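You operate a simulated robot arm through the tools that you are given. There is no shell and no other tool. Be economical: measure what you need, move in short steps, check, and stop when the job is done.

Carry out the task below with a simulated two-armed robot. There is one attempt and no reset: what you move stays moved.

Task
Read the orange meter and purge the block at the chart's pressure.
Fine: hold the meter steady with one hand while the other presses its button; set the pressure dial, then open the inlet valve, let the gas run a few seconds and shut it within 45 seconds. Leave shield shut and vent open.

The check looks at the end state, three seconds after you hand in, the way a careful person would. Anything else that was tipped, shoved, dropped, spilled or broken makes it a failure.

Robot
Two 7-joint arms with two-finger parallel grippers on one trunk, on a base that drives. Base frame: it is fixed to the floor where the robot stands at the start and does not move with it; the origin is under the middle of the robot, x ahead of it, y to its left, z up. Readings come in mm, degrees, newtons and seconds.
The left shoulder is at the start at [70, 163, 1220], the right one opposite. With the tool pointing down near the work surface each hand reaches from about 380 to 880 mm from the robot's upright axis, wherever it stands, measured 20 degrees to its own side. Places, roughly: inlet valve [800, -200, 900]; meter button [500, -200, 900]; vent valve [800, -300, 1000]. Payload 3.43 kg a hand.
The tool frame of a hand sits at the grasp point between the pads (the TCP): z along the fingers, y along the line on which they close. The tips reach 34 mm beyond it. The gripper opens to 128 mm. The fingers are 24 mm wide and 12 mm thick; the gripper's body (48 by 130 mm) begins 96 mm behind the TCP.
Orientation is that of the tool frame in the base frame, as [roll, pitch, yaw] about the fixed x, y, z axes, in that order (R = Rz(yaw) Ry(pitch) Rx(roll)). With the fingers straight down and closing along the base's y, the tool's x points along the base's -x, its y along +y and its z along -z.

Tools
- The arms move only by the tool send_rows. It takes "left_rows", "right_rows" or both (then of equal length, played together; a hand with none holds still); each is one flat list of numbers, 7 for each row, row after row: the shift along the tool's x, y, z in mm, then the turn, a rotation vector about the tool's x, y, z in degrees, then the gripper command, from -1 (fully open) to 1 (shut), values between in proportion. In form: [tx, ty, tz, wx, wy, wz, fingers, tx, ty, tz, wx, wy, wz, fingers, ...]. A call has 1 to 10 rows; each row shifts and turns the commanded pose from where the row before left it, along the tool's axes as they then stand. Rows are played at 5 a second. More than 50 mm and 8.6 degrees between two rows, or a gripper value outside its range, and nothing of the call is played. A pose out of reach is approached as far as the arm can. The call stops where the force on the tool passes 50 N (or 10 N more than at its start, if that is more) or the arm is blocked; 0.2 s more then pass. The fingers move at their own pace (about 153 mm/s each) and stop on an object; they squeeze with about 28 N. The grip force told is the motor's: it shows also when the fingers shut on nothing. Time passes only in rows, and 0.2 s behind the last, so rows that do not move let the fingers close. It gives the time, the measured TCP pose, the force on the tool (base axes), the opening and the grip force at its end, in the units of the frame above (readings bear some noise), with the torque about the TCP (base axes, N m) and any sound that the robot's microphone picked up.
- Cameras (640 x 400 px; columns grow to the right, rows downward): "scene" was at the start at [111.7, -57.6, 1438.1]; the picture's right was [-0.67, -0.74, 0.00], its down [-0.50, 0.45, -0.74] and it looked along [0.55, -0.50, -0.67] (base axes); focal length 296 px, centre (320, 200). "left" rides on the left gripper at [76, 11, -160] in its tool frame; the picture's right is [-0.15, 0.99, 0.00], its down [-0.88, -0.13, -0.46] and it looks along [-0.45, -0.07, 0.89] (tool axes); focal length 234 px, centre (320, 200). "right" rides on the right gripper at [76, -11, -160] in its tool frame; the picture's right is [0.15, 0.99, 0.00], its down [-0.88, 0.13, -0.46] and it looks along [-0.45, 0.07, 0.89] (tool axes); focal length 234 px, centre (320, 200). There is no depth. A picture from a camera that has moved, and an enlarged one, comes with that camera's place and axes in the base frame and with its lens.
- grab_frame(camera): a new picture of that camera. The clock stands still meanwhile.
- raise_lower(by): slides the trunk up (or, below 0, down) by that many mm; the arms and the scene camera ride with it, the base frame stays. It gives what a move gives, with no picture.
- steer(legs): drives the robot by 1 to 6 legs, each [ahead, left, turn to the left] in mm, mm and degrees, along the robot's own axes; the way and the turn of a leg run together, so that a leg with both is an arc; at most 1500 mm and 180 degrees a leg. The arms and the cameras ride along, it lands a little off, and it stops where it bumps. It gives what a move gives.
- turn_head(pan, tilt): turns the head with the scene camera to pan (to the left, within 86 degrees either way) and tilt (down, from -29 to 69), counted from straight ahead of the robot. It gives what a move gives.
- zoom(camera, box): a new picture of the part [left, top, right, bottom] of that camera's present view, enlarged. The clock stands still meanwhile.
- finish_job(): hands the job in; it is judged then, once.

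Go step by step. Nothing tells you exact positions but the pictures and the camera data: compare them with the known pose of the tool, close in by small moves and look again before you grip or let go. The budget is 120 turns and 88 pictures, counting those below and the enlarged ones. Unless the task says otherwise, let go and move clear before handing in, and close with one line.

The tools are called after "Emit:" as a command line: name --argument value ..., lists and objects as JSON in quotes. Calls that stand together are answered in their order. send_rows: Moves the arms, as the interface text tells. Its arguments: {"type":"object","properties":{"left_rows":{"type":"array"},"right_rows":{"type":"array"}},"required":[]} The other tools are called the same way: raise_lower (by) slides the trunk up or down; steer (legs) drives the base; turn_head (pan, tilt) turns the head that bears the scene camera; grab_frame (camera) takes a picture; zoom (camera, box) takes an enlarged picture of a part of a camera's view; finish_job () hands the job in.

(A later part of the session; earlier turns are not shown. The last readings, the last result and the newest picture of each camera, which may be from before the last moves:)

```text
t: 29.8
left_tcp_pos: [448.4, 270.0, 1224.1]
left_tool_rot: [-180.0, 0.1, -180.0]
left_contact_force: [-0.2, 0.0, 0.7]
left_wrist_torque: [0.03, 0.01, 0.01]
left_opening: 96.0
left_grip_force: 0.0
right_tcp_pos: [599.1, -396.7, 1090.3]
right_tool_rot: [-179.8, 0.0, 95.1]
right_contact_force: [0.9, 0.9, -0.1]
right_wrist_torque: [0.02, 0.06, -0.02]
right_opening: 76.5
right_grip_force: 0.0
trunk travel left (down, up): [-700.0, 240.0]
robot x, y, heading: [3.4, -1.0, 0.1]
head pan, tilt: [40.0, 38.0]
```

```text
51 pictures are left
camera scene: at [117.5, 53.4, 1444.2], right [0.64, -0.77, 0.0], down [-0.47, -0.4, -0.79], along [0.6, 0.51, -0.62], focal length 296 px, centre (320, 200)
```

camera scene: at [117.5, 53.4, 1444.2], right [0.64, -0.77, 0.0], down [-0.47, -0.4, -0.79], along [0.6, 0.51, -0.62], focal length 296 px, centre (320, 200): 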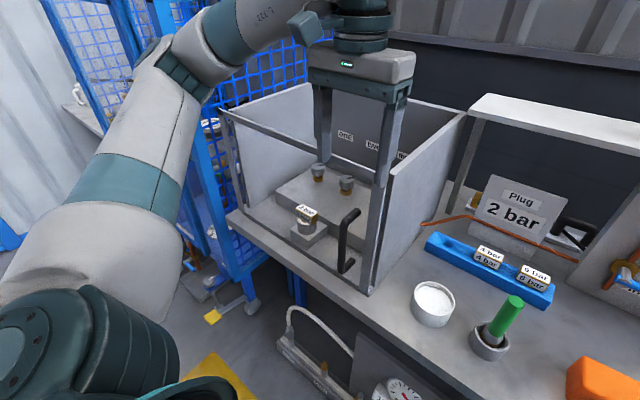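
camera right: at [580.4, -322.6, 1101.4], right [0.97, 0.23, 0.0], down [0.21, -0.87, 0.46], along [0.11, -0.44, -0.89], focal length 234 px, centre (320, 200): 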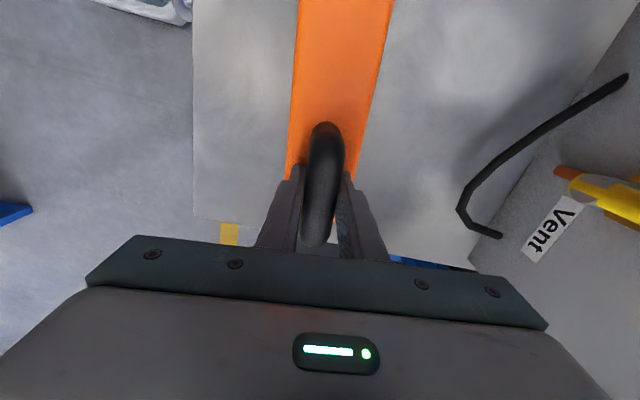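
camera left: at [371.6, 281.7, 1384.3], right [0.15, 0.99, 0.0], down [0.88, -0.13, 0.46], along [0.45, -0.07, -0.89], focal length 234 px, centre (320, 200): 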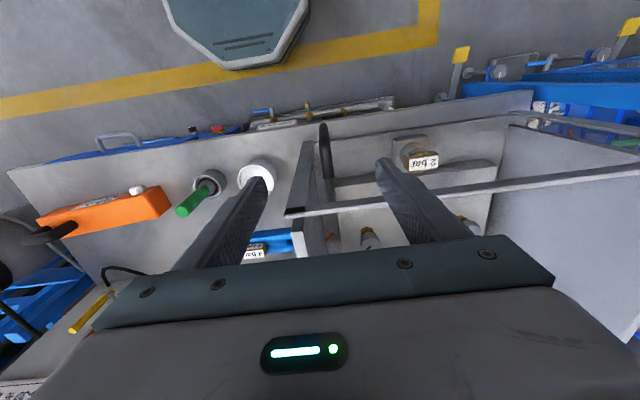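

The handle matches my estimate. I lower the open fingers around its upper part.

Emit:
send_rows --left_rows '[3, 3, 40, 0, 0, 0, -0.3, 0, 0, 40, 0, 0, 0, -0.1, 0, 0, 40, 0, 0, 0, 0, 0, 0, 35, 0, 0, 0, 0.2]'

Emit:
grab_frame --camera "left"

Emit:
zoom --camera "scene" --box '[210, 60, 450, 300]'

```text
t: 30.8
left_tcp_pos: [442.0, 275.2, 1071.9]
left_tool_rot: [179.9, 0.0, -180.0]
left_contact_force: [-0.4, 0.6, -0.2]
left_wrist_torque: [-0.04, -0.02, -0.01]
left_opening: 51.0
left_grip_force: 0.0
right_tcp_pos: [599.4, -396.7, 1090.5]
right_tool_rot: [-179.9, 0.0, 95.0]
right_contact_force: [0.6, 0.1, 0.7]
right_wrist_torque: [-0.01, 0.03, -0.01]
right_opening: 76.9
right_grip_force: 0.0
trunk travel left (down, up): [-700.0, 240.0]
robot x, y, heading: [-0.7, -1.2, -0.1]
head pan, tilt: [40.0, 38.0]
```

```text
50 pictures are left
camera left: at [365.3, 286.5, 1231.9], right [0.15, 0.99, 0.0], down [0.88, -0.13, 0.46], along [0.45, -0.07, -0.89], focal length 234 px, centre (320, 200)
```

left: 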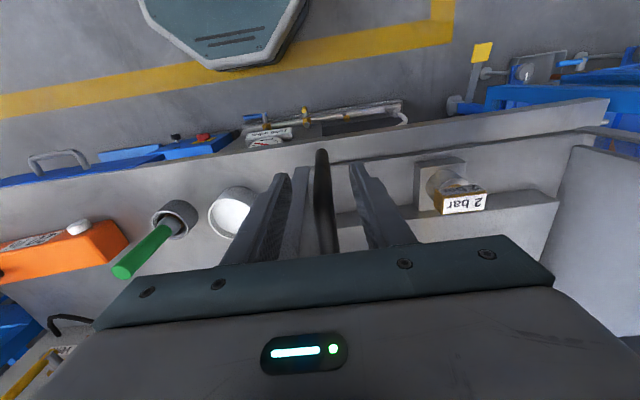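

```text
1.67 times, centred on (330, 180) of scene
camera zoom: at [116.7, 55.0, 1444.2], right [0.64, -0.77, 0.0], down [-0.47, -0.4, -0.79], along [0.6, 0.51, -0.62], focal length 494 px, centre (303, 233)
```

zoom: 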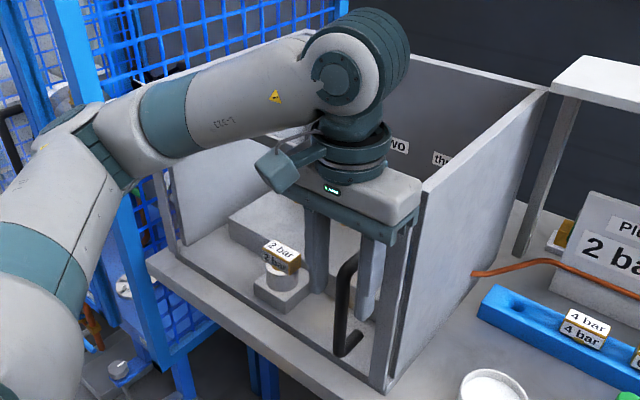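

Handle is between the fingers; close and try a small pull.

Emit:
send_rows --left_rows '[0, 0, 0, 0, 0, 0, 0.6, 0, 0, 0, 0, 0, 0, 0.8, 0, 0, 0, 0, 0, 0, 1, 0, 0, 0, 0, 0, 0, 1]'

Emit:
send_rows --left_rows '[5, 0, 0, 0, 0, 0, 1, 5, 0, 0, 0, 0, 0, 1, 5, 0, 0, 0, 0, 0, 1, 5, 0, 0, 0, 0, 0, 1]'

Emit:
grab_frame --camera "left"

```text
t: 31.8
left_tcp_pos: [440.1, 276.7, 1073.2]
left_tool_rot: [179.9, 0.1, -180.0]
left_contact_force: [0.3, 11.2, 2.4]
left_wrist_torque: [0.32, -0.48, 0.2]
left_opening: 15.9
left_grip_force: 45.2
right_tcp_pos: [598.8, -396.2, 1091.4]
right_tool_rot: [179.9, 0.0, 95.0]
right_contact_force: [0.1, 0.9, -0.2]
right_wrist_torque: [-0.02, 0.0, 0.0]
right_opening: 76.8
right_grip_force: 0.1
trunk travel left (down, up): [-700.0, 240.0]
robot x, y, heading: [1.5, 2.9, 0.1]
head pan, tilt: [40.0, 38.0]
```

```text
t: 32.8
left_tcp_pos: [422.4, 279.2, 1072.0]
left_tool_rot: [179.9, 0.1, -179.9]
left_contact_force: [6.3, 31.3, 17.5]
left_wrist_torque: [0.8, -0.81, -0.11]
left_opening: 16.1
left_grip_force: 44.7
right_tcp_pos: [598.7, -393.3, 1092.9]
right_tool_rot: [-180.0, 0.2, 95.1]
right_contact_force: [0.5, -0.6, -0.2]
right_wrist_torque: [0.0, 0.0, 0.01]
right_opening: 76.8
right_grip_force: 0.0
trunk travel left (down, up): [-700.0, 240.0]
robot x, y, heading: [2.4, 0.3, -0.4]
head pan, tilt: [40.0, 38.0]
```

```text
48 pictures are left
camera left: at [344.4, 290.4, 1232.0], right [0.14, 0.99, 0.0], down [0.88, -0.13, 0.46], along [0.45, -0.07, -0.89], focal length 234 px, centre (320, 200)
```

left: 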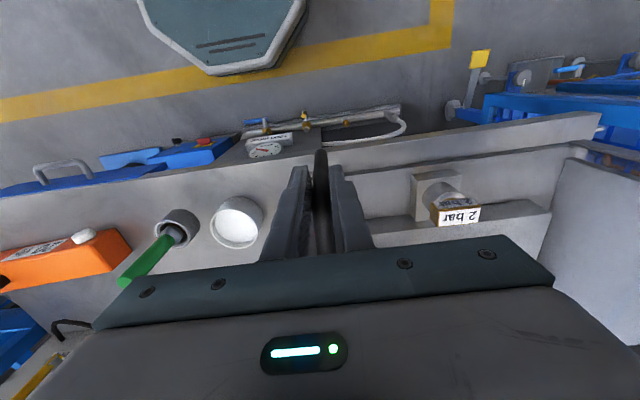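

The handle moved toward me about 18 mm, with side load. I'll relieve the side load and look at the pane.

Emit:
send_rows --left_rows '[0, 4, -2, 0, 0, 0, 1, 0, 2, 0, 0, 0, 0, 1]'

Emit:
zoom --camera "scene" --box '[210, 60, 450, 300]'

```text
t: 33.4
left_tcp_pos: [423.0, 279.2, 1073.0]
left_tool_rot: [-179.9, -0.2, 179.8]
left_contact_force: [1.6, 3.0, -10.0]
left_wrist_torque: [0.95, -1.07, -0.08]
left_opening: 15.8
left_grip_force: 45.2
right_tcp_pos: [597.9, -398.2, 1089.6]
right_tool_rot: [-180.0, 0.0, 94.9]
right_contact_force: [-0.1, 0.0, -0.5]
right_wrist_torque: [0.03, -0.03, 0.0]
right_opening: 76.9
right_grip_force: 0.1
trunk travel left (down, up): [-700.0, 240.0]
robot x, y, heading: [-0.5, 0.4, -0.1]
head pan, tilt: [40.0, 38.0]
```

```text
1.67 times, centred on (330, 180) of scene
camera zoom: at [116.6, 54.4, 1443.7], right [0.64, -0.77, 0.0], down [-0.47, -0.4, -0.79], along [0.6, 0.51, -0.62], focal length 494 px, centre (303, 233)
```

zoom: 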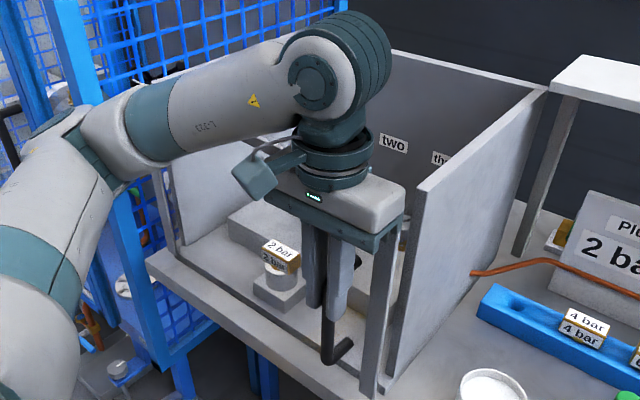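

The door is hinged on the left and opening. I continue along the arc, turning the hand with it.

Emit:
send_rows --left_rows '[20.5, 4.06, 0, 0, 0, 3, 1, 20.5, 4.06, 0, 0, 0, 3, 1, 20.5, 4.06, 0, 0, 0, 3, 1, 20.5, 4.06, 0, 0, 0, 3, 1, 20.5, 4.06, 0, 0, 0, 3, 1]'

```text
t: 34.3
left_tcp_pos: [359.2, 295.6, 1075.4]
left_tool_rot: [-179.4, -0.5, 168.6]
left_contact_force: [-5.3, -16.8, -9.3]
left_wrist_torque: [1.53, -0.38, -0.29]
left_opening: 16.1
left_grip_force: 44.6
left hand out of reach, approached as far as the arm can: row 4
right_tcp_pos: [597.6, -400.1, 1090.4]
right_tool_rot: [180.0, 0.0, 94.9]
right_contact_force: [-0.2, 1.0, 0.5]
right_wrist_torque: [-0.05, -0.01, 0.01]
right_opening: 77.0
right_grip_force: 0.1
trunk travel left (down, up): [-700.0, 240.0]
robot x, y, heading: [-2.9, -2.5, -0.3]
head pan, tilt: [40.0, 38.0]
stopped in row 4 (left hand): the force on the tool passed its limit (the readings are from after the stop); the commanded pose is now the measured one
```

The door is about 13° open and the arm is near its limit there. I'll release, go over the top, and push the door open from inside. First release and check the door stays.

Emit:
send_rows --left_rows '[0, 0, 0, 0, 0, 0, 0.5, 0, 0, 0, 0, 0, 0, 0.2, 0, 0, -40, 0, 0, 0, 0.2, 0, 0, -45, 0, 0, 0, 0.2, 0, 0, -45, 0, 0, 0, 0.2, 0, 0, -40, 0, 0, 0, 0.6]'

Emit:
grab_frame --camera "left"

Emit:
grab_frame --camera "scene"

```text
t: 35.7
left_tcp_pos: [360.6, 298.9, 1242.5]
left_tool_rot: [-179.5, -0.4, 168.9]
left_contact_force: [-0.4, -0.7, -0.1]
left_wrist_torque: [0.01, -0.03, -0.02]
left_opening: 25.2
left_grip_force: 0.0
right_tcp_pos: [596.2, -398.5, 1091.0]
right_tool_rot: [-180.0, 0.0, 95.0]
right_contact_force: [0.0, 0.4, 0.9]
right_wrist_torque: [0.02, -0.04, 0.01]
right_opening: 76.8
right_grip_force: 0.0
trunk travel left (down, up): [-700.0, 240.0]
robot x, y, heading: [-3.0, 2.7, -0.0]
head pan, tilt: [40.0, 38.0]
```

```text
46 pictures are left
camera left: at [289.0, 325.9, 1403.1], right [0.34, 0.94, -0.01], down [0.84, -0.3, 0.45], along [0.42, -0.16, -0.89], focal length 234 px, centre (320, 200)
```

left: 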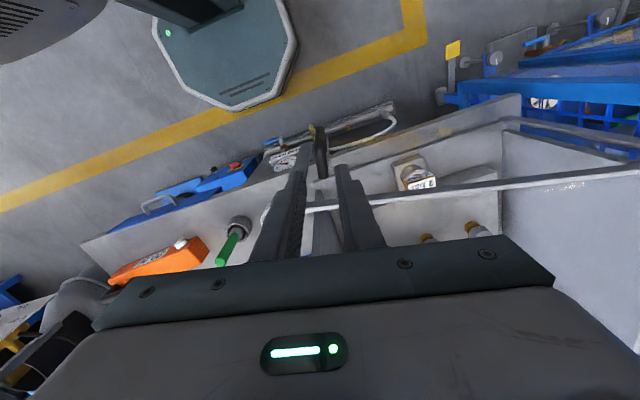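

```text
45 pictures are left
camera scene: at [114.8, 52.6, 1444.3], right [0.64, -0.77, 0.0], down [-0.47, -0.39, -0.79], along [0.6, 0.51, -0.61], focal length 296 px, centre (320, 200)
```

scene: 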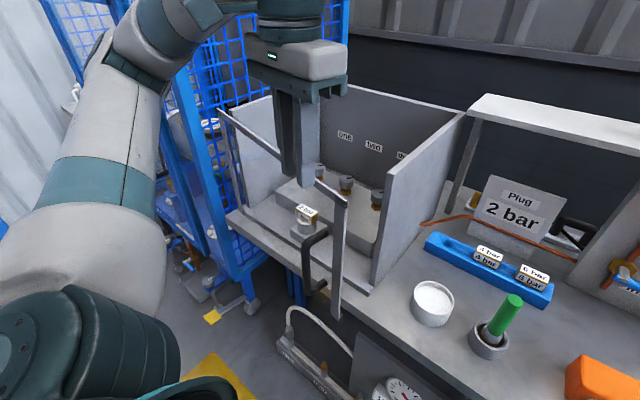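

The door stays open at about 13°, free edge near [395,242]. I move over the top to the inside, lower, and push it open.

Emit:
send_rows --left_rows '[-47.2, 6.1, 0, 0, 0, 0, 1, -47.2, 6.1, 0, 0, 0, 0, 1, 0, 0, 35, 0, 0, 0, 1, 0, 0, 35, 0, 0, 0, 1, 0, 0, 35, 0, 0, 0, 1]'

Emit:
grab_frame --camera "left"

```text
t: 36.9
left_tcp_pos: [454.9, 293.7, 1138.4]
left_tool_rot: [-179.4, -0.4, 168.8]
left_contact_force: [0.0, -0.1, -0.6]
left_wrist_torque: [0.0, 0.04, 0.01]
left_opening: 0.0
left_grip_force: 27.9
right_tcp_pos: [597.6, -398.5, 1090.9]
right_tool_rot: [179.9, 0.0, 95.0]
right_contact_force: [1.2, 0.6, 0.1]
right_wrist_torque: [0.02, 0.0, 0.03]
right_opening: 76.8
right_grip_force: 0.1
trunk travel left (down, up): [-700.0, 240.0]
robot x, y, heading: [-1.9, 2.0, 0.0]
head pan, tilt: [40.0, 38.0]
```

```text
44 pictures are left
camera left: at [383.2, 321.1, 1297.8], right [0.34, 0.94, -0.01], down [0.84, -0.3, 0.45], along [0.42, -0.16, -0.89], focal length 234 px, centre (320, 200)
```

left: 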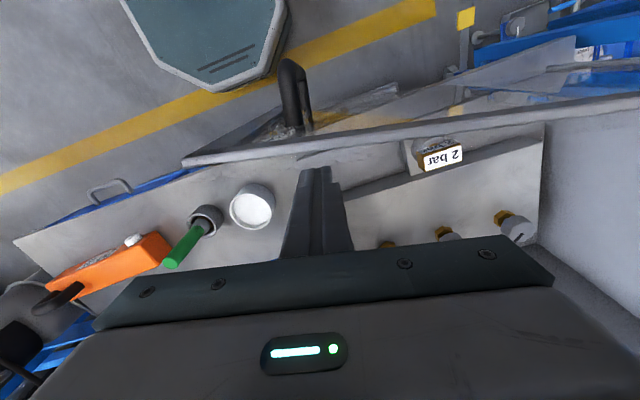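

Inside the door now with clearance. I push it open along its arc.

Emit:
send_rows --left_rows '[34.3, 8.5, 0, 0, 0, 0, 1, 36.8, 13.1, 0, 0, 0, 0, 1, 36.7, 13.1, 0, 0, 0, 0, 1, 24.1, 18.7, 0, 0, 0, 0, 1, 24.1, 18.7, 0, 0, 0, 0, 1, 24.1, 18.7, 0, 0, 0, 0, 1]'

Emit:
send_rows --left_rows '[18.6, 20.1, 0, 0, 0, 0, 1, 18.6, 20.1, 0, 0, 0, 0, 1, 18.6, 20.1, 0, 0, 0, 0, 1, 23.9, 33, 0, 0, 0, 0, 1]'

Emit:
grab_frame --camera "scene"

```text
t: 38.3
left_tcp_pos: [295.3, 419.1, 1140.6]
left_tool_rot: [-179.4, -0.3, 168.7]
left_contact_force: [-0.1, 0.6, 0.5]
left_wrist_torque: [-0.02, 0.0, 0.01]
left_opening: 0.0
left_grip_force: 28.0
right_tcp_pos: [596.1, -397.2, 1092.3]
right_tool_rot: [179.9, 0.0, 94.9]
right_contact_force: [-0.5, -0.9, 0.7]
right_wrist_torque: [0.01, -0.01, 0.01]
right_opening: 76.7
right_grip_force: 0.1
trunk travel left (down, up): [-700.0, 240.0]
robot x, y, heading: [-1.0, -5.3, 0.2]
head pan, tilt: [40.0, 38.0]
```

```text
t: 39.3
left_tcp_pos: [235.5, 525.1, 1139.9]
left_tool_rot: [-179.5, -0.3, 168.8]
left_contact_force: [-0.9, -1.2, 0.7]
left_wrist_torque: [-0.02, -0.02, 0.0]
left_opening: 0.3
left_grip_force: 28.1
right_tcp_pos: [596.4, -397.6, 1093.3]
right_tool_rot: [179.9, 0.1, 94.9]
right_contact_force: [-0.3, 0.3, -0.1]
right_wrist_torque: [0.01, -0.04, 0.0]
right_opening: 76.8
right_grip_force: 0.1
trunk travel left (down, up): [-700.0, 240.0]
robot x, y, heading: [-2.7, 0.0, -0.3]
head pan, tilt: [40.0, 38.0]
```

```text
43 pictures are left
camera scene: at [113.1, 54.3, 1444.4], right [0.64, -0.77, 0.0], down [-0.47, -0.4, -0.79], along [0.61, 0.51, -0.61], focal length 296 px, centre (320, 200)
```

scene: 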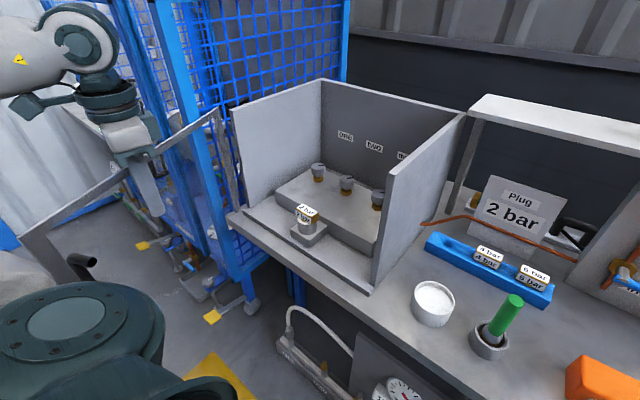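

The shield is wide open. Now the left hand goes above the 2 bar plug.

Emit:
send_rows --left_rows '[-41.8, -1.5, -8, 0, 0, 0, 1, -41.8, -1.5, -8, 0, 0, 0, 1, -41.8, -1.5, 0, 0, 0, 0, 1, -41.8, -1.5, 0, 0, 0, 0, 0, -41.8, -1.5, 0, 0, 0, 0, -0.5, -41.8, -1.5, 0, 0, 0, 0, -0.5, -41.8, -1.5, 0, 0, 0, 0, -0.5, 0, 0, 0, 0, 0, -5.7, -0.5, 0, 0, 0, 0, 0, -5.6, -0.5]'

Emit:
grab_frame --camera "left"

Emit:
zoom --camera "scene" --box '[230, 140, 430, 270]'

```text
t: 41.3
left_tcp_pos: [510.0, 461.1, 1153.9]
left_tool_rot: [-179.5, -0.3, -179.8]
left_contact_force: [-0.4, 0.1, 0.3]
left_wrist_torque: [0.01, -0.05, 0.02]
left_opening: 96.1
left_grip_force: 0.1
left hand out of reach, approached as far as the arm can: row 3
right_tcp_pos: [595.8, -399.0, 1092.5]
right_tool_rot: [179.9, -0.1, 94.8]
right_contact_force: [0.5, 0.1, 0.3]
right_wrist_torque: [0.03, -0.04, 0.0]
right_opening: 77.0
right_grip_force: 0.1
trunk travel left (down, up): [-700.0, 240.0]
robot x, y, heading: [0.9, -0.3, -0.0]
head pan, tilt: [40.0, 38.0]
```

```text
42 pictures are left
camera left: at [434.4, 472.6, 1314.8], right [0.14, 0.99, -0.01], down [0.88, -0.12, 0.45], along [0.45, -0.07, -0.89], focal length 234 px, centre (320, 200)
```

left: 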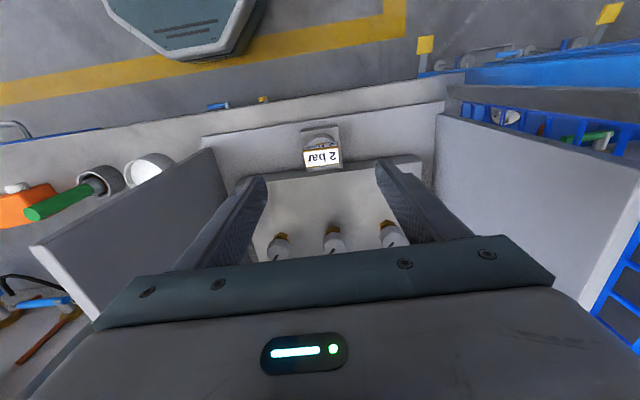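

```text
3.08 times, centred on (330, 205) of scene
camera zoom: at [112.6, 53.3, 1444.6], right [0.64, -0.77, 0.0], down [-0.47, -0.39, -0.79], along [0.61, 0.51, -0.61], focal length 912 px, centre (289, 185)
```

zoom: 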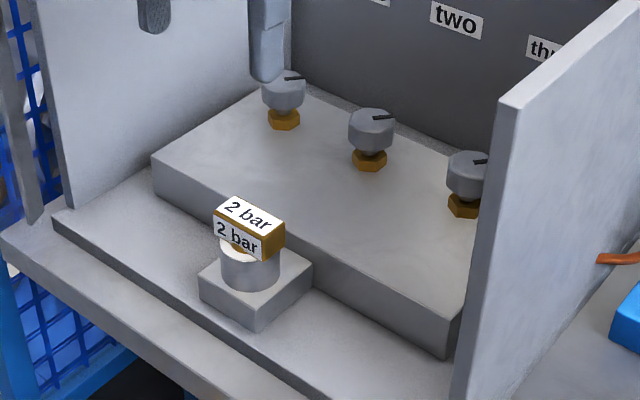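

Plug head is about 55×30×25 mm, centered near [546,457], top z about 950, seated on a stem in a socket. I descend to just above and look again.

Emit:
send_rows --left_rows '[-18, -2, 20, 0, 0, 0, -0.5, -18, -2, 40, 0, 0, 0, -0.5, 0, 0, 45, 0, 0, 0, -0.5, 0, 0, 45, 0, 0, 0, -0.5]'

Emit:
grab_frame --camera "left"

Emit:
zoom --camera "scene" --box '[230, 140, 430, 270]'

```text
t: 42.3
left_tcp_pos: [547.6, 454.9, 1003.2]
left_tool_rot: [-179.5, -0.5, -179.9]
left_contact_force: [-0.3, 0.0, -0.6]
left_wrist_torque: [0.0, 0.03, 0.0]
left_opening: 95.9
left_grip_force: 0.1
right_tcp_pos: [599.1, -398.1, 1090.3]
right_tool_rot: [-179.9, 0.0, 94.9]
right_contact_force: [-0.4, 0.2, -0.6]
right_wrist_torque: [0.0, 0.01, -0.02]
right_opening: 76.5
right_grip_force: 0.0
trunk travel left (down, up): [-700.0, 240.0]
robot x, y, heading: [-0.4, -0.8, -0.4]
head pan, tilt: [40.0, 38.0]
```

```text
40 pictures are left
camera left: at [472.3, 468.0, 1162.6], right [0.14, 0.99, -0.01], down [0.88, -0.12, 0.45], along [0.44, -0.07, -0.89], focal length 234 px, centre (320, 200)
```

left: 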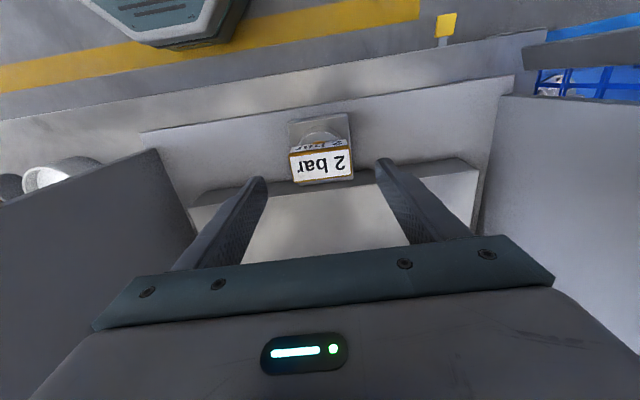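

```text
3.08 times, centred on (330, 205) of scene
camera zoom: at [117.1, 54.2, 1444.1], right [0.64, -0.77, 0.0], down [-0.47, -0.4, -0.79], along [0.6, 0.51, -0.62], focal length 912 px, centre (289, 185)
```

zoom: 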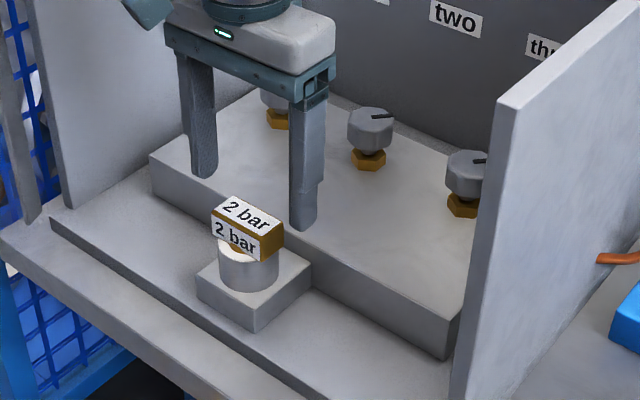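

Well aligned; descend 47 mm, shift 6 mm back and close gradually.

Emit:
send_rows --left_rows '[6, 2, 20, 0, 0, 0, -0.5, 0, 0, 15, 0, 0, 0, -0.5, 0, 0, 12, 0, 0, 0, -0.3, 0, 0, 0, 0, 0, 0, -0.1, 0, 0, 0, 0, 0, 0, 0]'

Emit:
zoom --camera "left" --box '[220, 80, 420, 260]'

Emit:
zoom --camera "scene" --box '[250, 160, 380, 260]'

```text
t: 43.5
left_tcp_pos: [539.9, 456.4, 955.0]
left_tool_rot: [-179.6, -0.5, -179.8]
left_contact_force: [-0.3, -0.8, 0.2]
left_wrist_torque: [-0.02, -0.01, 0.01]
left_opening: 64.1
left_grip_force: 0.0
right_tcp_pos: [597.6, -398.3, 1091.2]
right_tool_rot: [180.0, -0.1, 95.0]
right_contact_force: [-1.3, -0.1, 0.0]
right_wrist_torque: [-0.02, -0.01, 0.02]
right_opening: 76.9
right_grip_force: 0.0
trunk travel left (down, up): [-700.0, 240.0]
robot x, y, heading: [0.7, 0.1, -0.2]
head pan, tilt: [40.0, 38.0]
```

```text
2.22 times, centred on (320, 170) of left
camera zoom: at [464.7, 469.2, 1115.0], right [0.14, 0.99, -0.01], down [0.88, -0.13, 0.45], along [0.44, -0.07, -0.89], focal length 520 px, centre (320, 267)
```

zoom: 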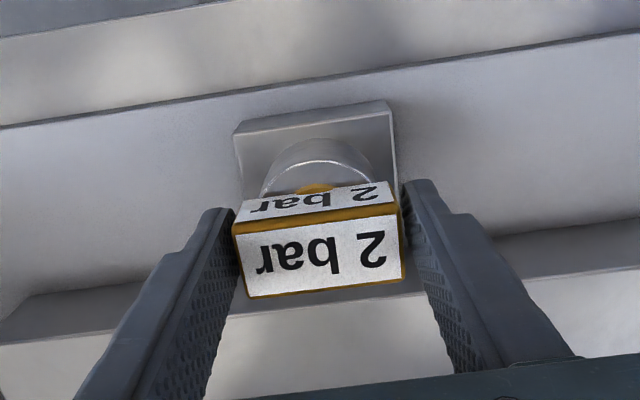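

```text
4.00 times, centred on (315, 210) of scene
camera zoom: at [115.9, 53.4, 1444.2], right [0.64, -0.77, 0.0], down [-0.47, -0.4, -0.79], along [0.6, 0.51, -0.62], focal length 1185 px, centre (340, 160)
```

zoom: 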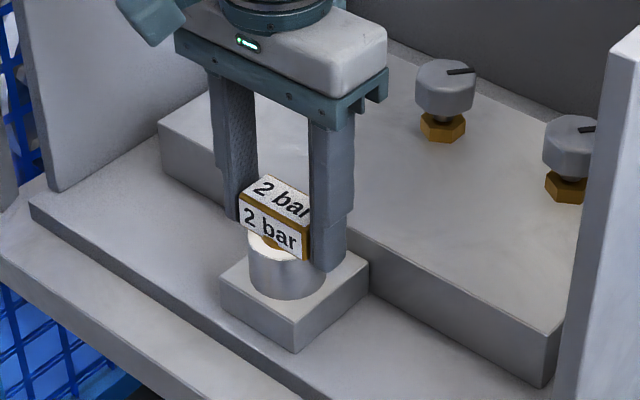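

The head sits between the fingers. Close and try lifting gently.

Emit:
send_rows --left_rows '[0, 0, 0, 0, 0, 0, 0.15, 0, 0, 0, 0, 0, 0, 0.3, 0, 0, 0, 0, 0, 0, 1, 0, 0, 0, 0, 0, 0, 1]'

Emit:
send_rows --left_rows '[0, 0, -4, 0, 0, 0, 1, 0, 0, -4, 0, 0, 0, 1, 0, 0, -4, 0, 0, 0, 1]'

Emit:
zoom --camera "scene" --box '[250, 160, 380, 260]'

```text
t: 44.5
left_tcp_pos: [539.5, 457.6, 955.5]
left_tool_rot: [-179.5, -0.5, -179.9]
left_contact_force: [-0.5, -0.4, -0.4]
left_wrist_torque: [-0.02, 0.0, 0.0]
left_opening: 57.2
left_grip_force: 27.9
right_tcp_pos: [598.2, -398.3, 1091.4]
right_tool_rot: [180.0, 0.1, 94.9]
right_contact_force: [0.0, 0.0, 0.2]
right_wrist_torque: [0.0, 0.0, 0.01]
right_opening: 76.5
right_grip_force: 0.0
trunk travel left (down, up): [-700.0, 240.0]
robot x, y, heading: [-1.9, -1.3, -0.1]
head pan, tilt: [40.0, 38.0]
```

```text
t: 45.3
left_tcp_pos: [540.6, 455.9, 967.5]
left_tool_rot: [-179.6, -0.4, -179.9]
left_contact_force: [-0.4, -0.4, -1.4]
left_wrist_torque: [-0.02, -0.01, -0.02]
left_opening: 57.4
left_grip_force: 27.6
right_tcp_pos: [598.0, -398.6, 1092.2]
right_tool_rot: [180.0, 0.0, 94.9]
right_contact_force: [0.0, -0.4, 0.2]
right_wrist_torque: [-0.04, 0.01, 0.0]
right_opening: 77.0
right_grip_force: 0.0
trunk travel left (down, up): [-700.0, 240.0]
robot x, y, heading: [-0.1, -2.8, -0.1]
head pan, tilt: [40.0, 38.0]
```

```text
4.00 times, centred on (315, 210) of scene
camera zoom: at [115.9, 53.7, 1444.2], right [0.64, -0.77, 0.0], down [-0.47, -0.4, -0.79], along [0.6, 0.51, -0.62], focal length 1185 px, centre (340, 160)
```

zoom: 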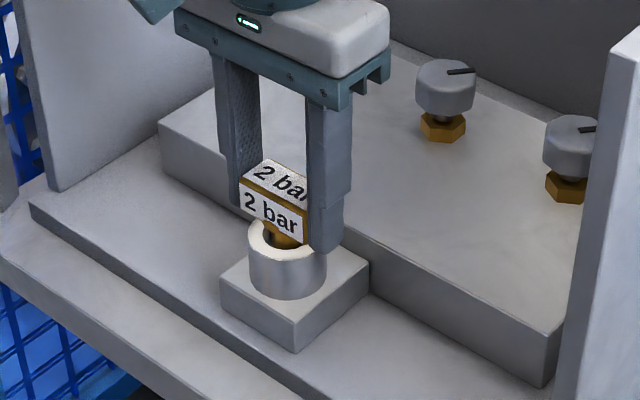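

The plug lifts out freely. I lift it over the wall height and carry it toward the rack's empty hole (about [751,148], rack top z 876).

Emit:
send_rows --left_rows '[0, 0, -44, 0, 0, 0, 1, 0, 0, -44, 0, 0, 0, 1, 0, 0, -44, 0, 0, 0, 1, 0, 0, -44, 0, 0, 0, 1, 0, 0, -44, 0, 0, 0, 1, 0, 0, -44, 0, 0, 0, 1, 0, 0, -44, 0, 0, 0, 1]'

Emit:
zoom --camera "scene" --box '[210, 0, 430, 260]'

Emit:
send_rows --left_rows '[-18, -38.5, 0, 0, 0, 0, 1, -18, -38.5, 0, 0, 0, 0, 1, -18, -38.5, 0, 0, 0, 0, 1, -18, -38.5, 0, 0, 0, 0, 1, -18, -38.5, 0, 0, 0, 0, 1, -18, -38.5, 0, 0, 0, 0, 1, -18, -38.5, 0, 0, 0, 0, 1, -18, -38.5, 0, 0, 0, 0, 1]'

```text
t: 46.9
left_tcp_pos: [543.9, 458.6, 1274.1]
left_tool_rot: [-179.7, -0.5, -179.9]
left_contact_force: [-0.2, -0.6, -1.4]
left_wrist_torque: [-0.01, 0.0, 0.0]
left_opening: 57.4
left_grip_force: 28.2
right_tcp_pos: [597.1, -398.9, 1089.6]
right_tool_rot: [-179.9, -0.1, 94.9]
right_contact_force: [-0.1, -0.4, -0.7]
right_wrist_torque: [0.02, 0.02, 0.03]
right_opening: 76.9
right_grip_force: 0.1
trunk travel left (down, up): [-700.0, 240.0]
robot x, y, heading: [-2.5, 0.0, -0.3]
head pan, tilt: [40.0, 38.0]
```

```text
1.54 times, centred on (320, 130) of scene
camera zoom: at [115.5, 52.4, 1444.2], right [0.64, -0.77, 0.0], down [-0.47, -0.39, -0.79], along [0.6, 0.51, -0.62], focal length 456 px, centre (320, 308)
```

zoom: 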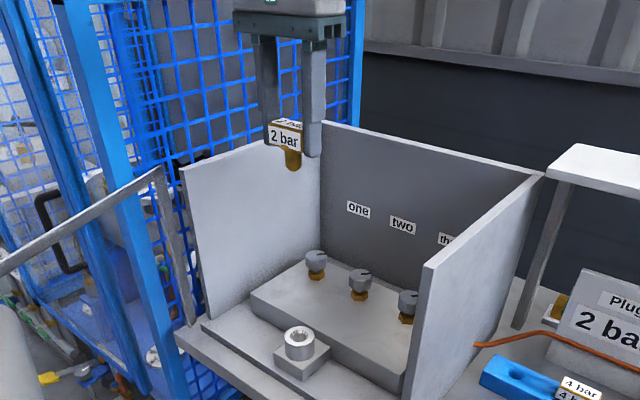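

```text
t: 48.7
left_tcp_pos: [645.8, 235.9, 1266.4]
left_tool_rot: [-179.6, -0.4, -179.8]
left_contact_force: [1.0, -0.3, -2.3]
left_wrist_torque: [-0.01, 0.03, 0.0]
left_opening: 57.2
left_grip_force: 27.9
left hand out of reach, approached as far as the arm can: row 6, 7, 8
right_tcp_pos: [597.1, -398.1, 1090.2]
right_tool_rot: [180.0, -0.1, 94.9]
right_contact_force: [0.1, 0.4, -0.2]
right_wrist_torque: [0.02, -0.03, 0.0]
right_opening: 76.5
right_grip_force: 0.0
trunk travel left (down, up): [-700.0, 240.0]
robot x, y, heading: [-0.4, -2.9, 0.2]
head pan, tilt: [40.0, 38.0]
```

High reach limited; I retreat a little in x while crossing the wall, then descend.

Emit:
send_rows --left_rows '[25, -30, 0, 0, 0, 0, 1, 25, -35, 0, 0, 0, 0, 1, 0, -40, 0, 0, 0, 0, 1]'

Emit:
turn_head --pan 10 --tilt 40

Emit:
grab_frame --camera "scene"

Emit:
grab_frame --camera "left"

```text
t: 49.5
left_tcp_pos: [610.1, 202.2, 1264.1]
left_tool_rot: [-179.5, -0.5, -179.9]
left_contact_force: [-0.9, 0.3, -1.4]
left_wrist_torque: [-0.02, 0.04, -0.02]
left_opening: 57.1
left_grip_force: 28.1
left hand out of reach, approached as far as the arm can: row 1, 2, 3
right_tcp_pos: [597.5, -396.8, 1091.2]
right_tool_rot: [-180.0, 0.0, 94.9]
right_contact_force: [-0.2, 0.7, -0.5]
right_wrist_torque: [-0.02, 0.01, 0.0]
right_opening: 76.9
right_grip_force: 0.1
trunk travel left (down, up): [-700.0, 240.0]
robot x, y, heading: [-1.8, -3.3, 0.1]
head pan, tilt: [40.0, 38.0]
```

```text
t: 50.5
left_tcp_pos: [611.5, 200.7, 1265.0]
left_tool_rot: [-179.6, -0.5, -179.9]
left_contact_force: [-0.4, -0.4, -1.1]
left_wrist_torque: [0.01, 0.01, 0.01]
left_opening: 57.3
left_grip_force: 27.8
right_tcp_pos: [599.2, -397.8, 1091.7]
right_tool_rot: [-180.0, 0.0, 94.9]
right_contact_force: [0.3, -0.2, 0.2]
right_wrist_torque: [0.01, 0.0, 0.01]
right_opening: 76.6
right_grip_force: 0.2
trunk travel left (down, up): [-700.0, 240.0]
robot x, y, heading: [-0.4, -0.3, -0.2]
head pan, tilt: [10.0, 40.0]
```

```text
34 pictures are left
camera scene: at [133.7, 12.9, 1441.2], right [0.17, -0.98, 0.0], down [-0.63, -0.11, -0.77], along [0.75, 0.13, -0.64], focal length 296 px, centre (320, 200)
```

scene: 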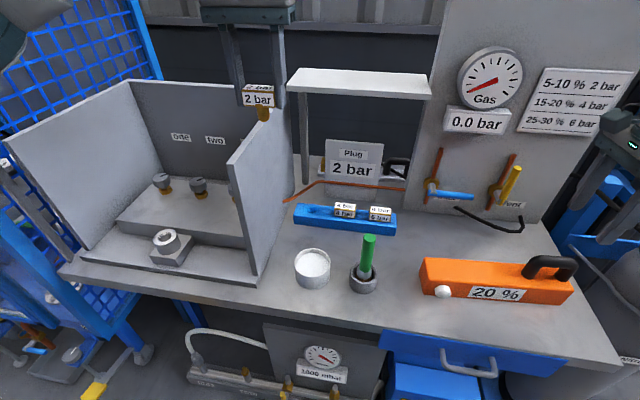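

```text
33 pictures are left
camera left: at [535.6, 213.8, 1424.9], right [0.14, 0.99, -0.01], down [0.88, -0.12, 0.45], along [0.44, -0.07, -0.89], focal length 234 px, centre (320, 200)
```

left: 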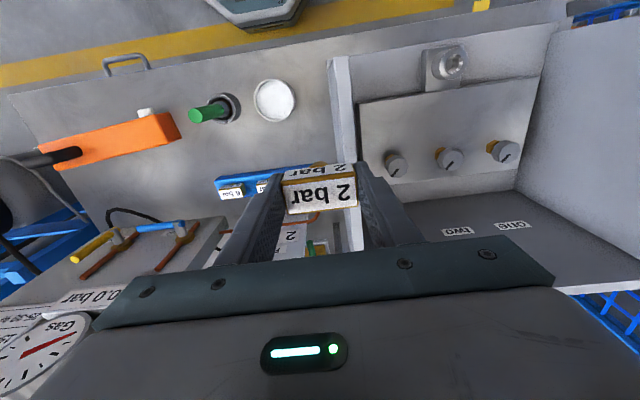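

I'll descend at this side of the wall; the command may be ahead of the measured pose, so I watch where it settles.

Emit:
send_rows --left_rows '[20, 30, 20, 0, 0, 0, 1, 0, 30, 30, 0, 0, 0, 1, 0, 30, 30, 0, 0, 0, 1, 0, 0, 30, 0, 0, 0, 1]'

```text
t: 51.3
left_tcp_pos: [586.9, 271.3, 1203.5]
left_tool_rot: [-178.5, 0.2, 179.6]
left_contact_force: [-7.0, -2.1, 17.9]
left_wrist_torque: [-0.9, 0.67, -0.2]
left_opening: 57.3
left_grip_force: 28.4
right_tcp_pos: [595.6, -400.7, 1090.6]
right_tool_rot: [179.9, -0.1, 94.9]
right_contact_force: [-0.6, -0.1, 0.4]
right_wrist_torque: [0.0, 0.02, 0.01]
right_opening: 77.0
right_grip_force: 0.0
trunk travel left (down, up): [-700.0, 240.0]
robot x, y, heading: [-1.6, -2.8, 0.1]
head pan, tilt: [10.0, 40.0]
stopped in row 3 (left hand): the force on the tool passed its limit (the readings are from after the stop); the commanded pose is now the measured one
```

The command is relative to the measured pose, so the plug touched the wall top. I raise and check.

Emit:
send_rows --left_rows '[0, 0, -30, 0, 0, 0, 1, 0, 0, -30, 0, 0, 0, 1]'

Emit:
grab_frame --camera "scene"

Emit:
grab_frame --camera "left"

```text
t: 51.9
left_tcp_pos: [588.5, 276.6, 1260.9]
left_tool_rot: [-178.5, 0.3, 179.6]
left_contact_force: [-0.9, -0.1, -1.3]
left_wrist_torque: [0.05, -0.02, -0.01]
left_opening: 57.0
left_grip_force: 27.8
right_tcp_pos: [595.5, -400.4, 1090.7]
right_tool_rot: [-180.0, -0.1, 94.9]
right_contact_force: [-0.3, -0.5, -1.1]
right_wrist_torque: [0.01, -0.01, 0.02]
right_opening: 76.7
right_grip_force: 0.0
trunk travel left (down, up): [-700.0, 240.0]
robot x, y, heading: [-2.7, -2.1, 0.0]
head pan, tilt: [10.0, 40.0]
```

```text
32 pictures are left
camera scene: at [131.9, 11.2, 1441.3], right [0.17, -0.99, 0.0], down [-0.63, -0.11, -0.77], along [0.76, 0.13, -0.64], focal length 296 px, centre (320, 200)
```

scene: 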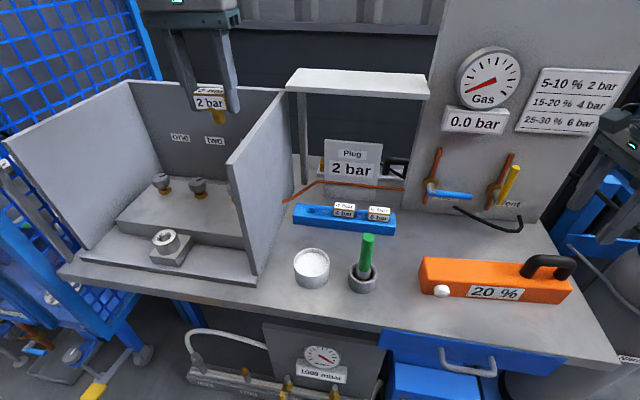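

```text
31 pictures are left
camera left: at [510.4, 291.9, 1420.1], right [0.15, 0.99, -0.03], down [0.88, -0.12, 0.46], along [0.45, -0.09, -0.89], focal length 234 px, centre (320, 200)
```

left: 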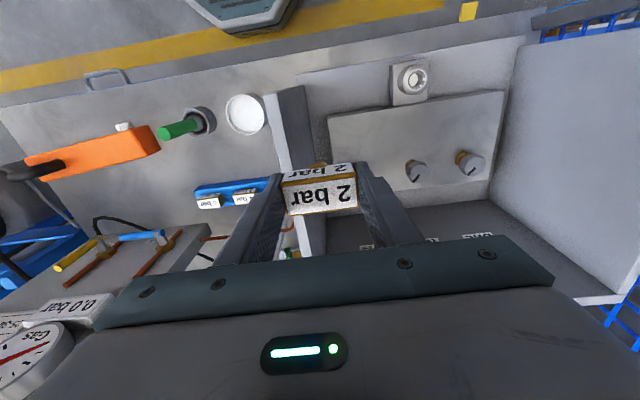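

Nothing shifted and the plug is still firmly held. I bring it back, cross the wall nearer to the robot, then go down.

Emit:
send_rows --left_rows '[30, 0, 0, 1.5, 0, 0, 1, 30, -20, 0, 0, 0, 0, 1, 0, -40, 0, 0, 0, 0, 1, 0, -40, 0, 0, 0, 0, 1, 0, -40, 0, 0, 0, 0, 1]'

```text
t: 53.1
left_tcp_pos: [528.5, 139.1, 1267.0]
left_tool_rot: [-177.1, 0.0, 179.9]
left_contact_force: [0.5, 0.5, -1.4]
left_wrist_torque: [0.01, 0.03, 0.01]
left_opening: 57.2
left_grip_force: 27.5
right_tcp_pos: [600.5, -397.7, 1089.2]
right_tool_rot: [-179.8, 0.0, 95.0]
right_contact_force: [1.2, 0.4, -0.1]
right_wrist_torque: [0.01, 0.05, -0.03]
right_opening: 77.0
right_grip_force: 0.1
trunk travel left (down, up): [-700.0, 240.0]
robot x, y, heading: [4.7, 0.8, -0.2]
head pan, tilt: [10.0, 40.0]
```

Correct the small roll, then descend on this side and advance toward the rack.

Emit:
send_rows --left_rows '[0, 0, 30, -2.9, 0, 0, 1, 0, 0, 45, 0, 0, 0, 1, 0, 0, 45, 0, 0, 0, 1, 0, 0, 45, 0, 0, 0, 1, -40, -5, 25, 0, 0, 0, 1, -45, 0, 10, 0, 0, 0, 1, -45, 0, 10, 0, 0, 0, 1, -40, 0, 5, 0, 0, 0, 1]'

Emit:
grab_frame --camera "left"

Emit:
zoom --camera "scene" --box '[250, 100, 450, 240]'

```text
t: 54.6
left_tcp_pos: [601.9, 160.2, 1072.3]
left_tool_rot: [-179.4, 0.1, 179.3]
left_contact_force: [0.1, -0.1, -0.5]
left_wrist_torque: [0.02, 0.02, -0.03]
left_opening: 57.2
left_grip_force: 28.2
left hand out of reach, approached as far as the arm can: row 1, 5, 6, 7
right_tcp_pos: [596.2, -401.0, 1089.4]
right_tool_rot: [-180.0, -0.1, 94.9]
right_contact_force: [-0.8, 0.1, 0.4]
right_wrist_torque: [0.03, -0.03, -0.03]
right_opening: 77.0
right_grip_force: 0.0
trunk travel left (down, up): [-700.0, 240.0]
robot x, y, heading: [0.2, -0.8, -0.2]
head pan, tilt: [10.0, 40.0]
stopped in row 7 (left hand): the force on the tool passed its limit (the readings are from after the stop); the commanded pose is now the measured one
```

```text
30 pictures are left
camera left: at [523.9, 173.1, 1232.0], right [0.16, 0.99, -0.01], down [0.88, -0.14, 0.46], along [0.45, -0.08, -0.89], focal length 234 px, centre (320, 200)
```

left: 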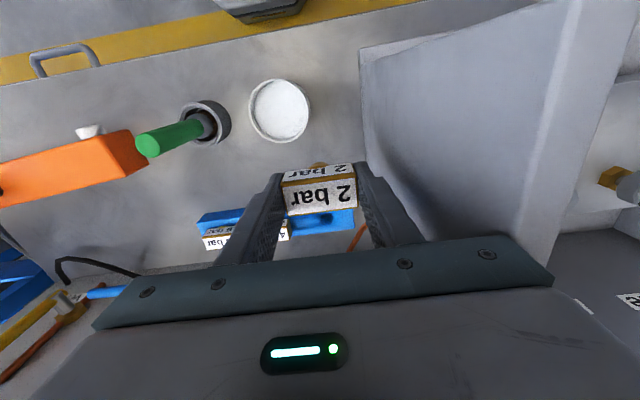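

```text
2.86 times, centred on (350, 170) of scene
camera zoom: at [131.9, 9.9, 1441.4], right [0.17, -0.99, 0.0], down [-0.63, -0.11, -0.77], along [0.76, 0.13, -0.64], focal length 847 px, centre (234, 286)
```

zoom: 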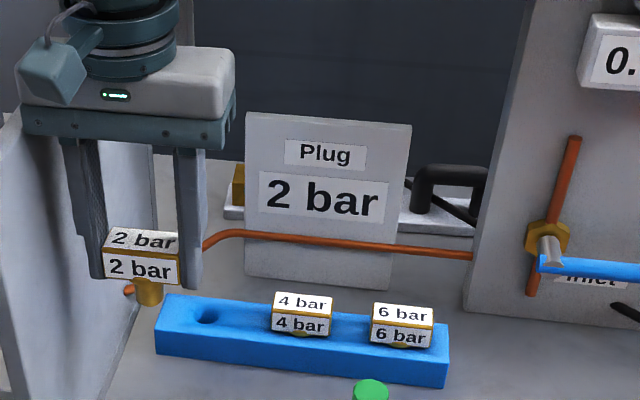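

The hand drifted against the wall side near its reach edge. I move away from the wall and lower, then advance in small steps.

Emit:
send_rows --left_rows '[0, -15, 10, 0, 0, 0, 1, 0, -10, 30, 0, 0, 0, 1, 0, 0, 35, 0, 0, 0, 1]'

Emit:
send_rows --left_rows '[-30, 0, 0, 0, 0, 0, 1, -30, 0, 0, 0, 0, 0, 1]'

```text
t: 55.4
left_tcp_pos: [582.5, 159.3, 1010.8]
left_tool_rot: [-179.4, 0.4, 179.0]
left_contact_force: [6.2, -39.0, 18.6]
left_wrist_torque: [7.09, 1.51, 0.5]
left_opening: 57.7
left_grip_force: 27.6
left hand out of reach, approached as far as the arm can: row 1, 2, 3
right_tcp_pos: [595.2, -407.4, 1088.5]
right_tool_rot: [-180.0, -0.3, 94.7]
right_contact_force: [-0.2, -0.6, -0.1]
right_wrist_torque: [0.01, 0.01, -0.04]
right_opening: 76.9
right_grip_force: 0.0
trunk travel left (down, up): [-700.0, 240.0]
robot x, y, heading: [-0.8, -2.7, -0.2]
head pan, tilt: [10.0, 40.0]
```

```text
t: 55.6
left_tcp_pos: [579.1, 158.7, 1011.4]
left_tool_rot: [-178.8, 0.0, 178.7]
left_contact_force: [-11.7, -31.8, 8.0]
left_wrist_torque: [5.14, -1.43, 1.53]
left_opening: 57.4
left_grip_force: 27.9
left hand out of reach, approached as far as the arm can: row 1
right_tcp_pos: [593.0, -404.6, 1091.8]
right_tool_rot: [179.9, 0.0, 94.7]
right_contact_force: [0.1, 0.5, -0.4]
right_wrist_torque: [-0.06, -0.02, 0.01]
right_opening: 76.7
right_grip_force: 0.1
trunk travel left (down, up): [-700.0, 240.0]
robot x, y, heading: [-0.5, -2.9, -0.5]
head pan, tilt: [10.0, 40.0]
stopped in row 1 (left hand): the force on the tool passed its limit (the readings are from after the stop); the commanded pose is now the measured one
```

The gripper body is leaning on the wall. I pull back toward the robot and away from the wall.

Emit:
send_rows --left_rows '[20, -10, -5, 0, 0, 0, 1, 35, -20, 0, 0, 0, 0, 1, 35, -20, 0, 0, 0, 0, 1]'

Emit:
grab_frame --camera "scene"

```text
t: 56.4
left_tcp_pos: [488.6, 125.8, 1020.0]
left_tool_rot: [-178.7, -0.1, 179.1]
left_contact_force: [-0.4, -0.6, -0.6]
left_wrist_torque: [0.01, 0.02, 0.01]
left_opening: 57.0
left_grip_force: 27.2
left hand out of reach, approached as far as the arm can: row 3
right_tcp_pos: [596.6, -401.0, 1091.3]
right_tool_rot: [-180.0, 0.0, 94.7]
right_contact_force: [-0.2, -0.1, 0.2]
right_wrist_torque: [-0.04, 0.01, -0.01]
right_opening: 76.7
right_grip_force: 0.0
trunk travel left (down, up): [-700.0, 240.0]
robot x, y, heading: [-0.3, -1.8, -0.2]
head pan, tilt: [10.0, 40.0]
```

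```text
28 pictures are left
camera scene: at [133.4, 10.8, 1441.2], right [0.17, -0.99, 0.0], down [-0.63, -0.11, -0.77], along [0.76, 0.13, -0.64], focal length 296 px, centre (320, 200)
```

scene: 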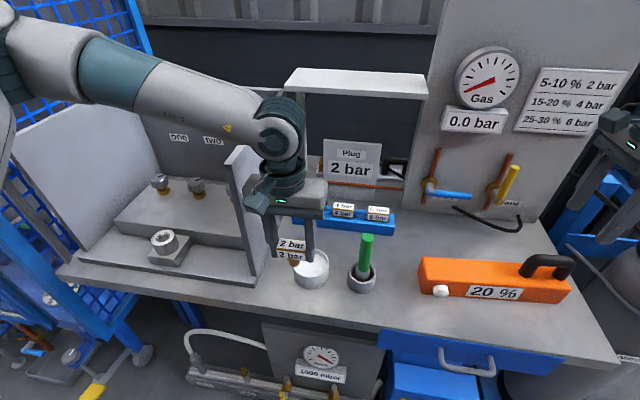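

The arm's elbow is stuck in an awkward configuration. I'll raise and swing the hand toward the middle to free it.

Emit:
send_rows --left_rows '[0, 0, -40, 0, 0, 0, 1, 0, 0, -40, 0, 0, 0, 1, 0, -40, 0, 0, 0, 0, 1, 0, -40, 0, 0, 0, 0, 1, 0, -40, 0, 0, 0, 0, 1, 0, -40, 0, 0, 0, 0, 1]'

```text
t: 57.8
left_tcp_pos: [490.3, 108.7, 1099.0]
left_tool_rot: [-178.7, -0.1, 179.0]
left_contact_force: [0.2, -0.1, -0.5]
left_wrist_torque: [-0.07, 0.02, 0.03]
left_opening: 57.2
left_grip_force: 28.2
left hand out of reach, approached as far as the arm can: row 3, 4, 5, 6
right_tcp_pos: [596.1, -400.5, 1090.3]
right_tool_rot: [-179.9, 0.1, 94.8]
right_contact_force: [-0.6, -0.5, -0.1]
right_wrist_torque: [-0.02, 0.0, -0.02]
right_opening: 76.7
right_grip_force: 0.1
trunk travel left (down, up): [-700.0, 240.0]
robot x, y, heading: [-4.1, 1.5, -0.4]
head pan, tilt: [10.0, 40.0]
```

I'll test whether turning the wrist frees the motion.

Emit:
send_rows --left_rows '[0, 0, 0, 0, 0, -8, 1, 0, 0, 0, 0, 0, -8, 1, 0, 0, 0, 0, 0, -8, 1, 0, -30, 0, 0, 0, 0, 1, 0, -30, 0, 0, 0, 0, 1]'

```text
t: 59.0
left_tcp_pos: [489.2, 110.7, 1099.0]
left_tool_rot: [-179.1, -0.5, -156.9]
left_contact_force: [-1.3, -0.3, -1.8]
left_wrist_torque: [0.03, 0.02, 0.03]
left_opening: 57.2
left_grip_force: 28.4
left hand out of reach, approached as far as the arm can: row 4, 5
right_tcp_pos: [596.4, -400.5, 1090.4]
right_tool_rot: [-180.0, 0.1, 94.8]
right_contact_force: [0.6, 0.3, -0.3]
right_wrist_torque: [0.0, -0.01, 0.01]
right_opening: 76.9
right_grip_force: 0.2
trunk travel left (down, up): [-700.0, 240.0]
robot x, y, heading: [-0.7, 0.8, -0.2]
head pan, tilt: [10.0, 40.0]
```

Not the wrist. I'll try a high, close-in pose (like one that worked before) to let the elbow re-settle.

Emit:
send_rows --left_rows '[0, 20, -40, 0, 0, 8, 1, 0, 20, -40, 0, 0, 8, 1, 0, 20, -40, 0, 0, 7, 1, 10, 20, -40, 0, 0, 0, 1, 20, 20, -40, 0, 0, 0, 1, 20, 0, 0, 0, 0, 0, 1]'

Emit:
send_rows --left_rows '[0, -40, 0, 0, 0, 0, 1, 0, -40, 0, 0, 0, 0, 1, 0, -40, 0, 0, 0, 0, 1, 0, -40, 0, 0, 0, 0, 1]'

Emit:
grab_frame --camera "scene"

```text
t: 60.4
left_tcp_pos: [425.7, 211.0, 1299.8]
left_tool_rot: [-178.9, 0.0, -180.0]
left_contact_force: [-0.4, 0.7, -0.6]
left_wrist_torque: [-0.02, -0.01, -0.03]
left_opening: 57.2
left_grip_force: 28.0
right_tcp_pos: [597.6, -400.9, 1089.7]
right_tool_rot: [-180.0, 0.0, 94.8]
right_contact_force: [-0.4, 0.4, 0.5]
right_wrist_torque: [0.01, 0.0, 0.03]
right_opening: 76.8
right_grip_force: 0.1
trunk travel left (down, up): [-700.0, 240.0]
robot x, y, heading: [0.6, -1.1, -0.1]
head pan, tilt: [10.0, 40.0]
```

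```text
t: 61.4
left_tcp_pos: [427.5, 117.0, 1304.8]
left_tool_rot: [-178.8, 0.1, -179.8]
left_contact_force: [-0.8, 0.0, -1.7]
left_wrist_torque: [0.06, -0.02, -0.02]
left_opening: 57.0
left_grip_force: 28.2
left hand out of reach, approached as far as the arm can: row 3, 4
right_tcp_pos: [594.7, -400.2, 1092.2]
right_tool_rot: [180.0, 0.0, 94.8]
right_contact_force: [-0.3, -0.2, 0.1]
right_wrist_torque: [0.04, -0.04, 0.01]
right_opening: 76.9
right_grip_force: 0.1
trunk travel left (down, up): [-700.0, 240.0]
robot x, y, heading: [-0.1, -0.6, -0.6]
head pan, tilt: [10.0, 40.0]
```

```text
27 pictures are left
camera scene: at [130.2, 10.8, 1441.6], right [0.17, -0.99, 0.0], down [-0.63, -0.11, -0.77], along [0.76, 0.13, -0.64], focal length 296 px, centre (320, 200)
```

scene: 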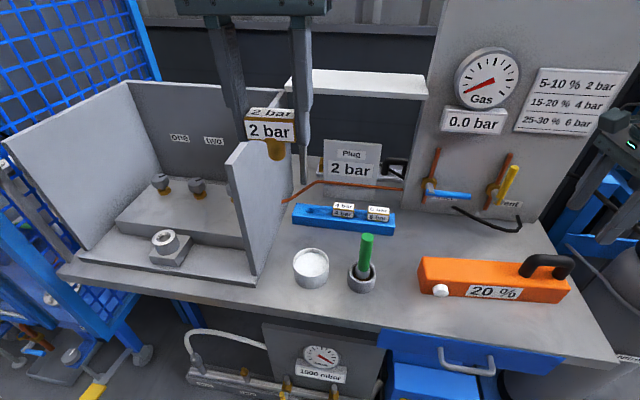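

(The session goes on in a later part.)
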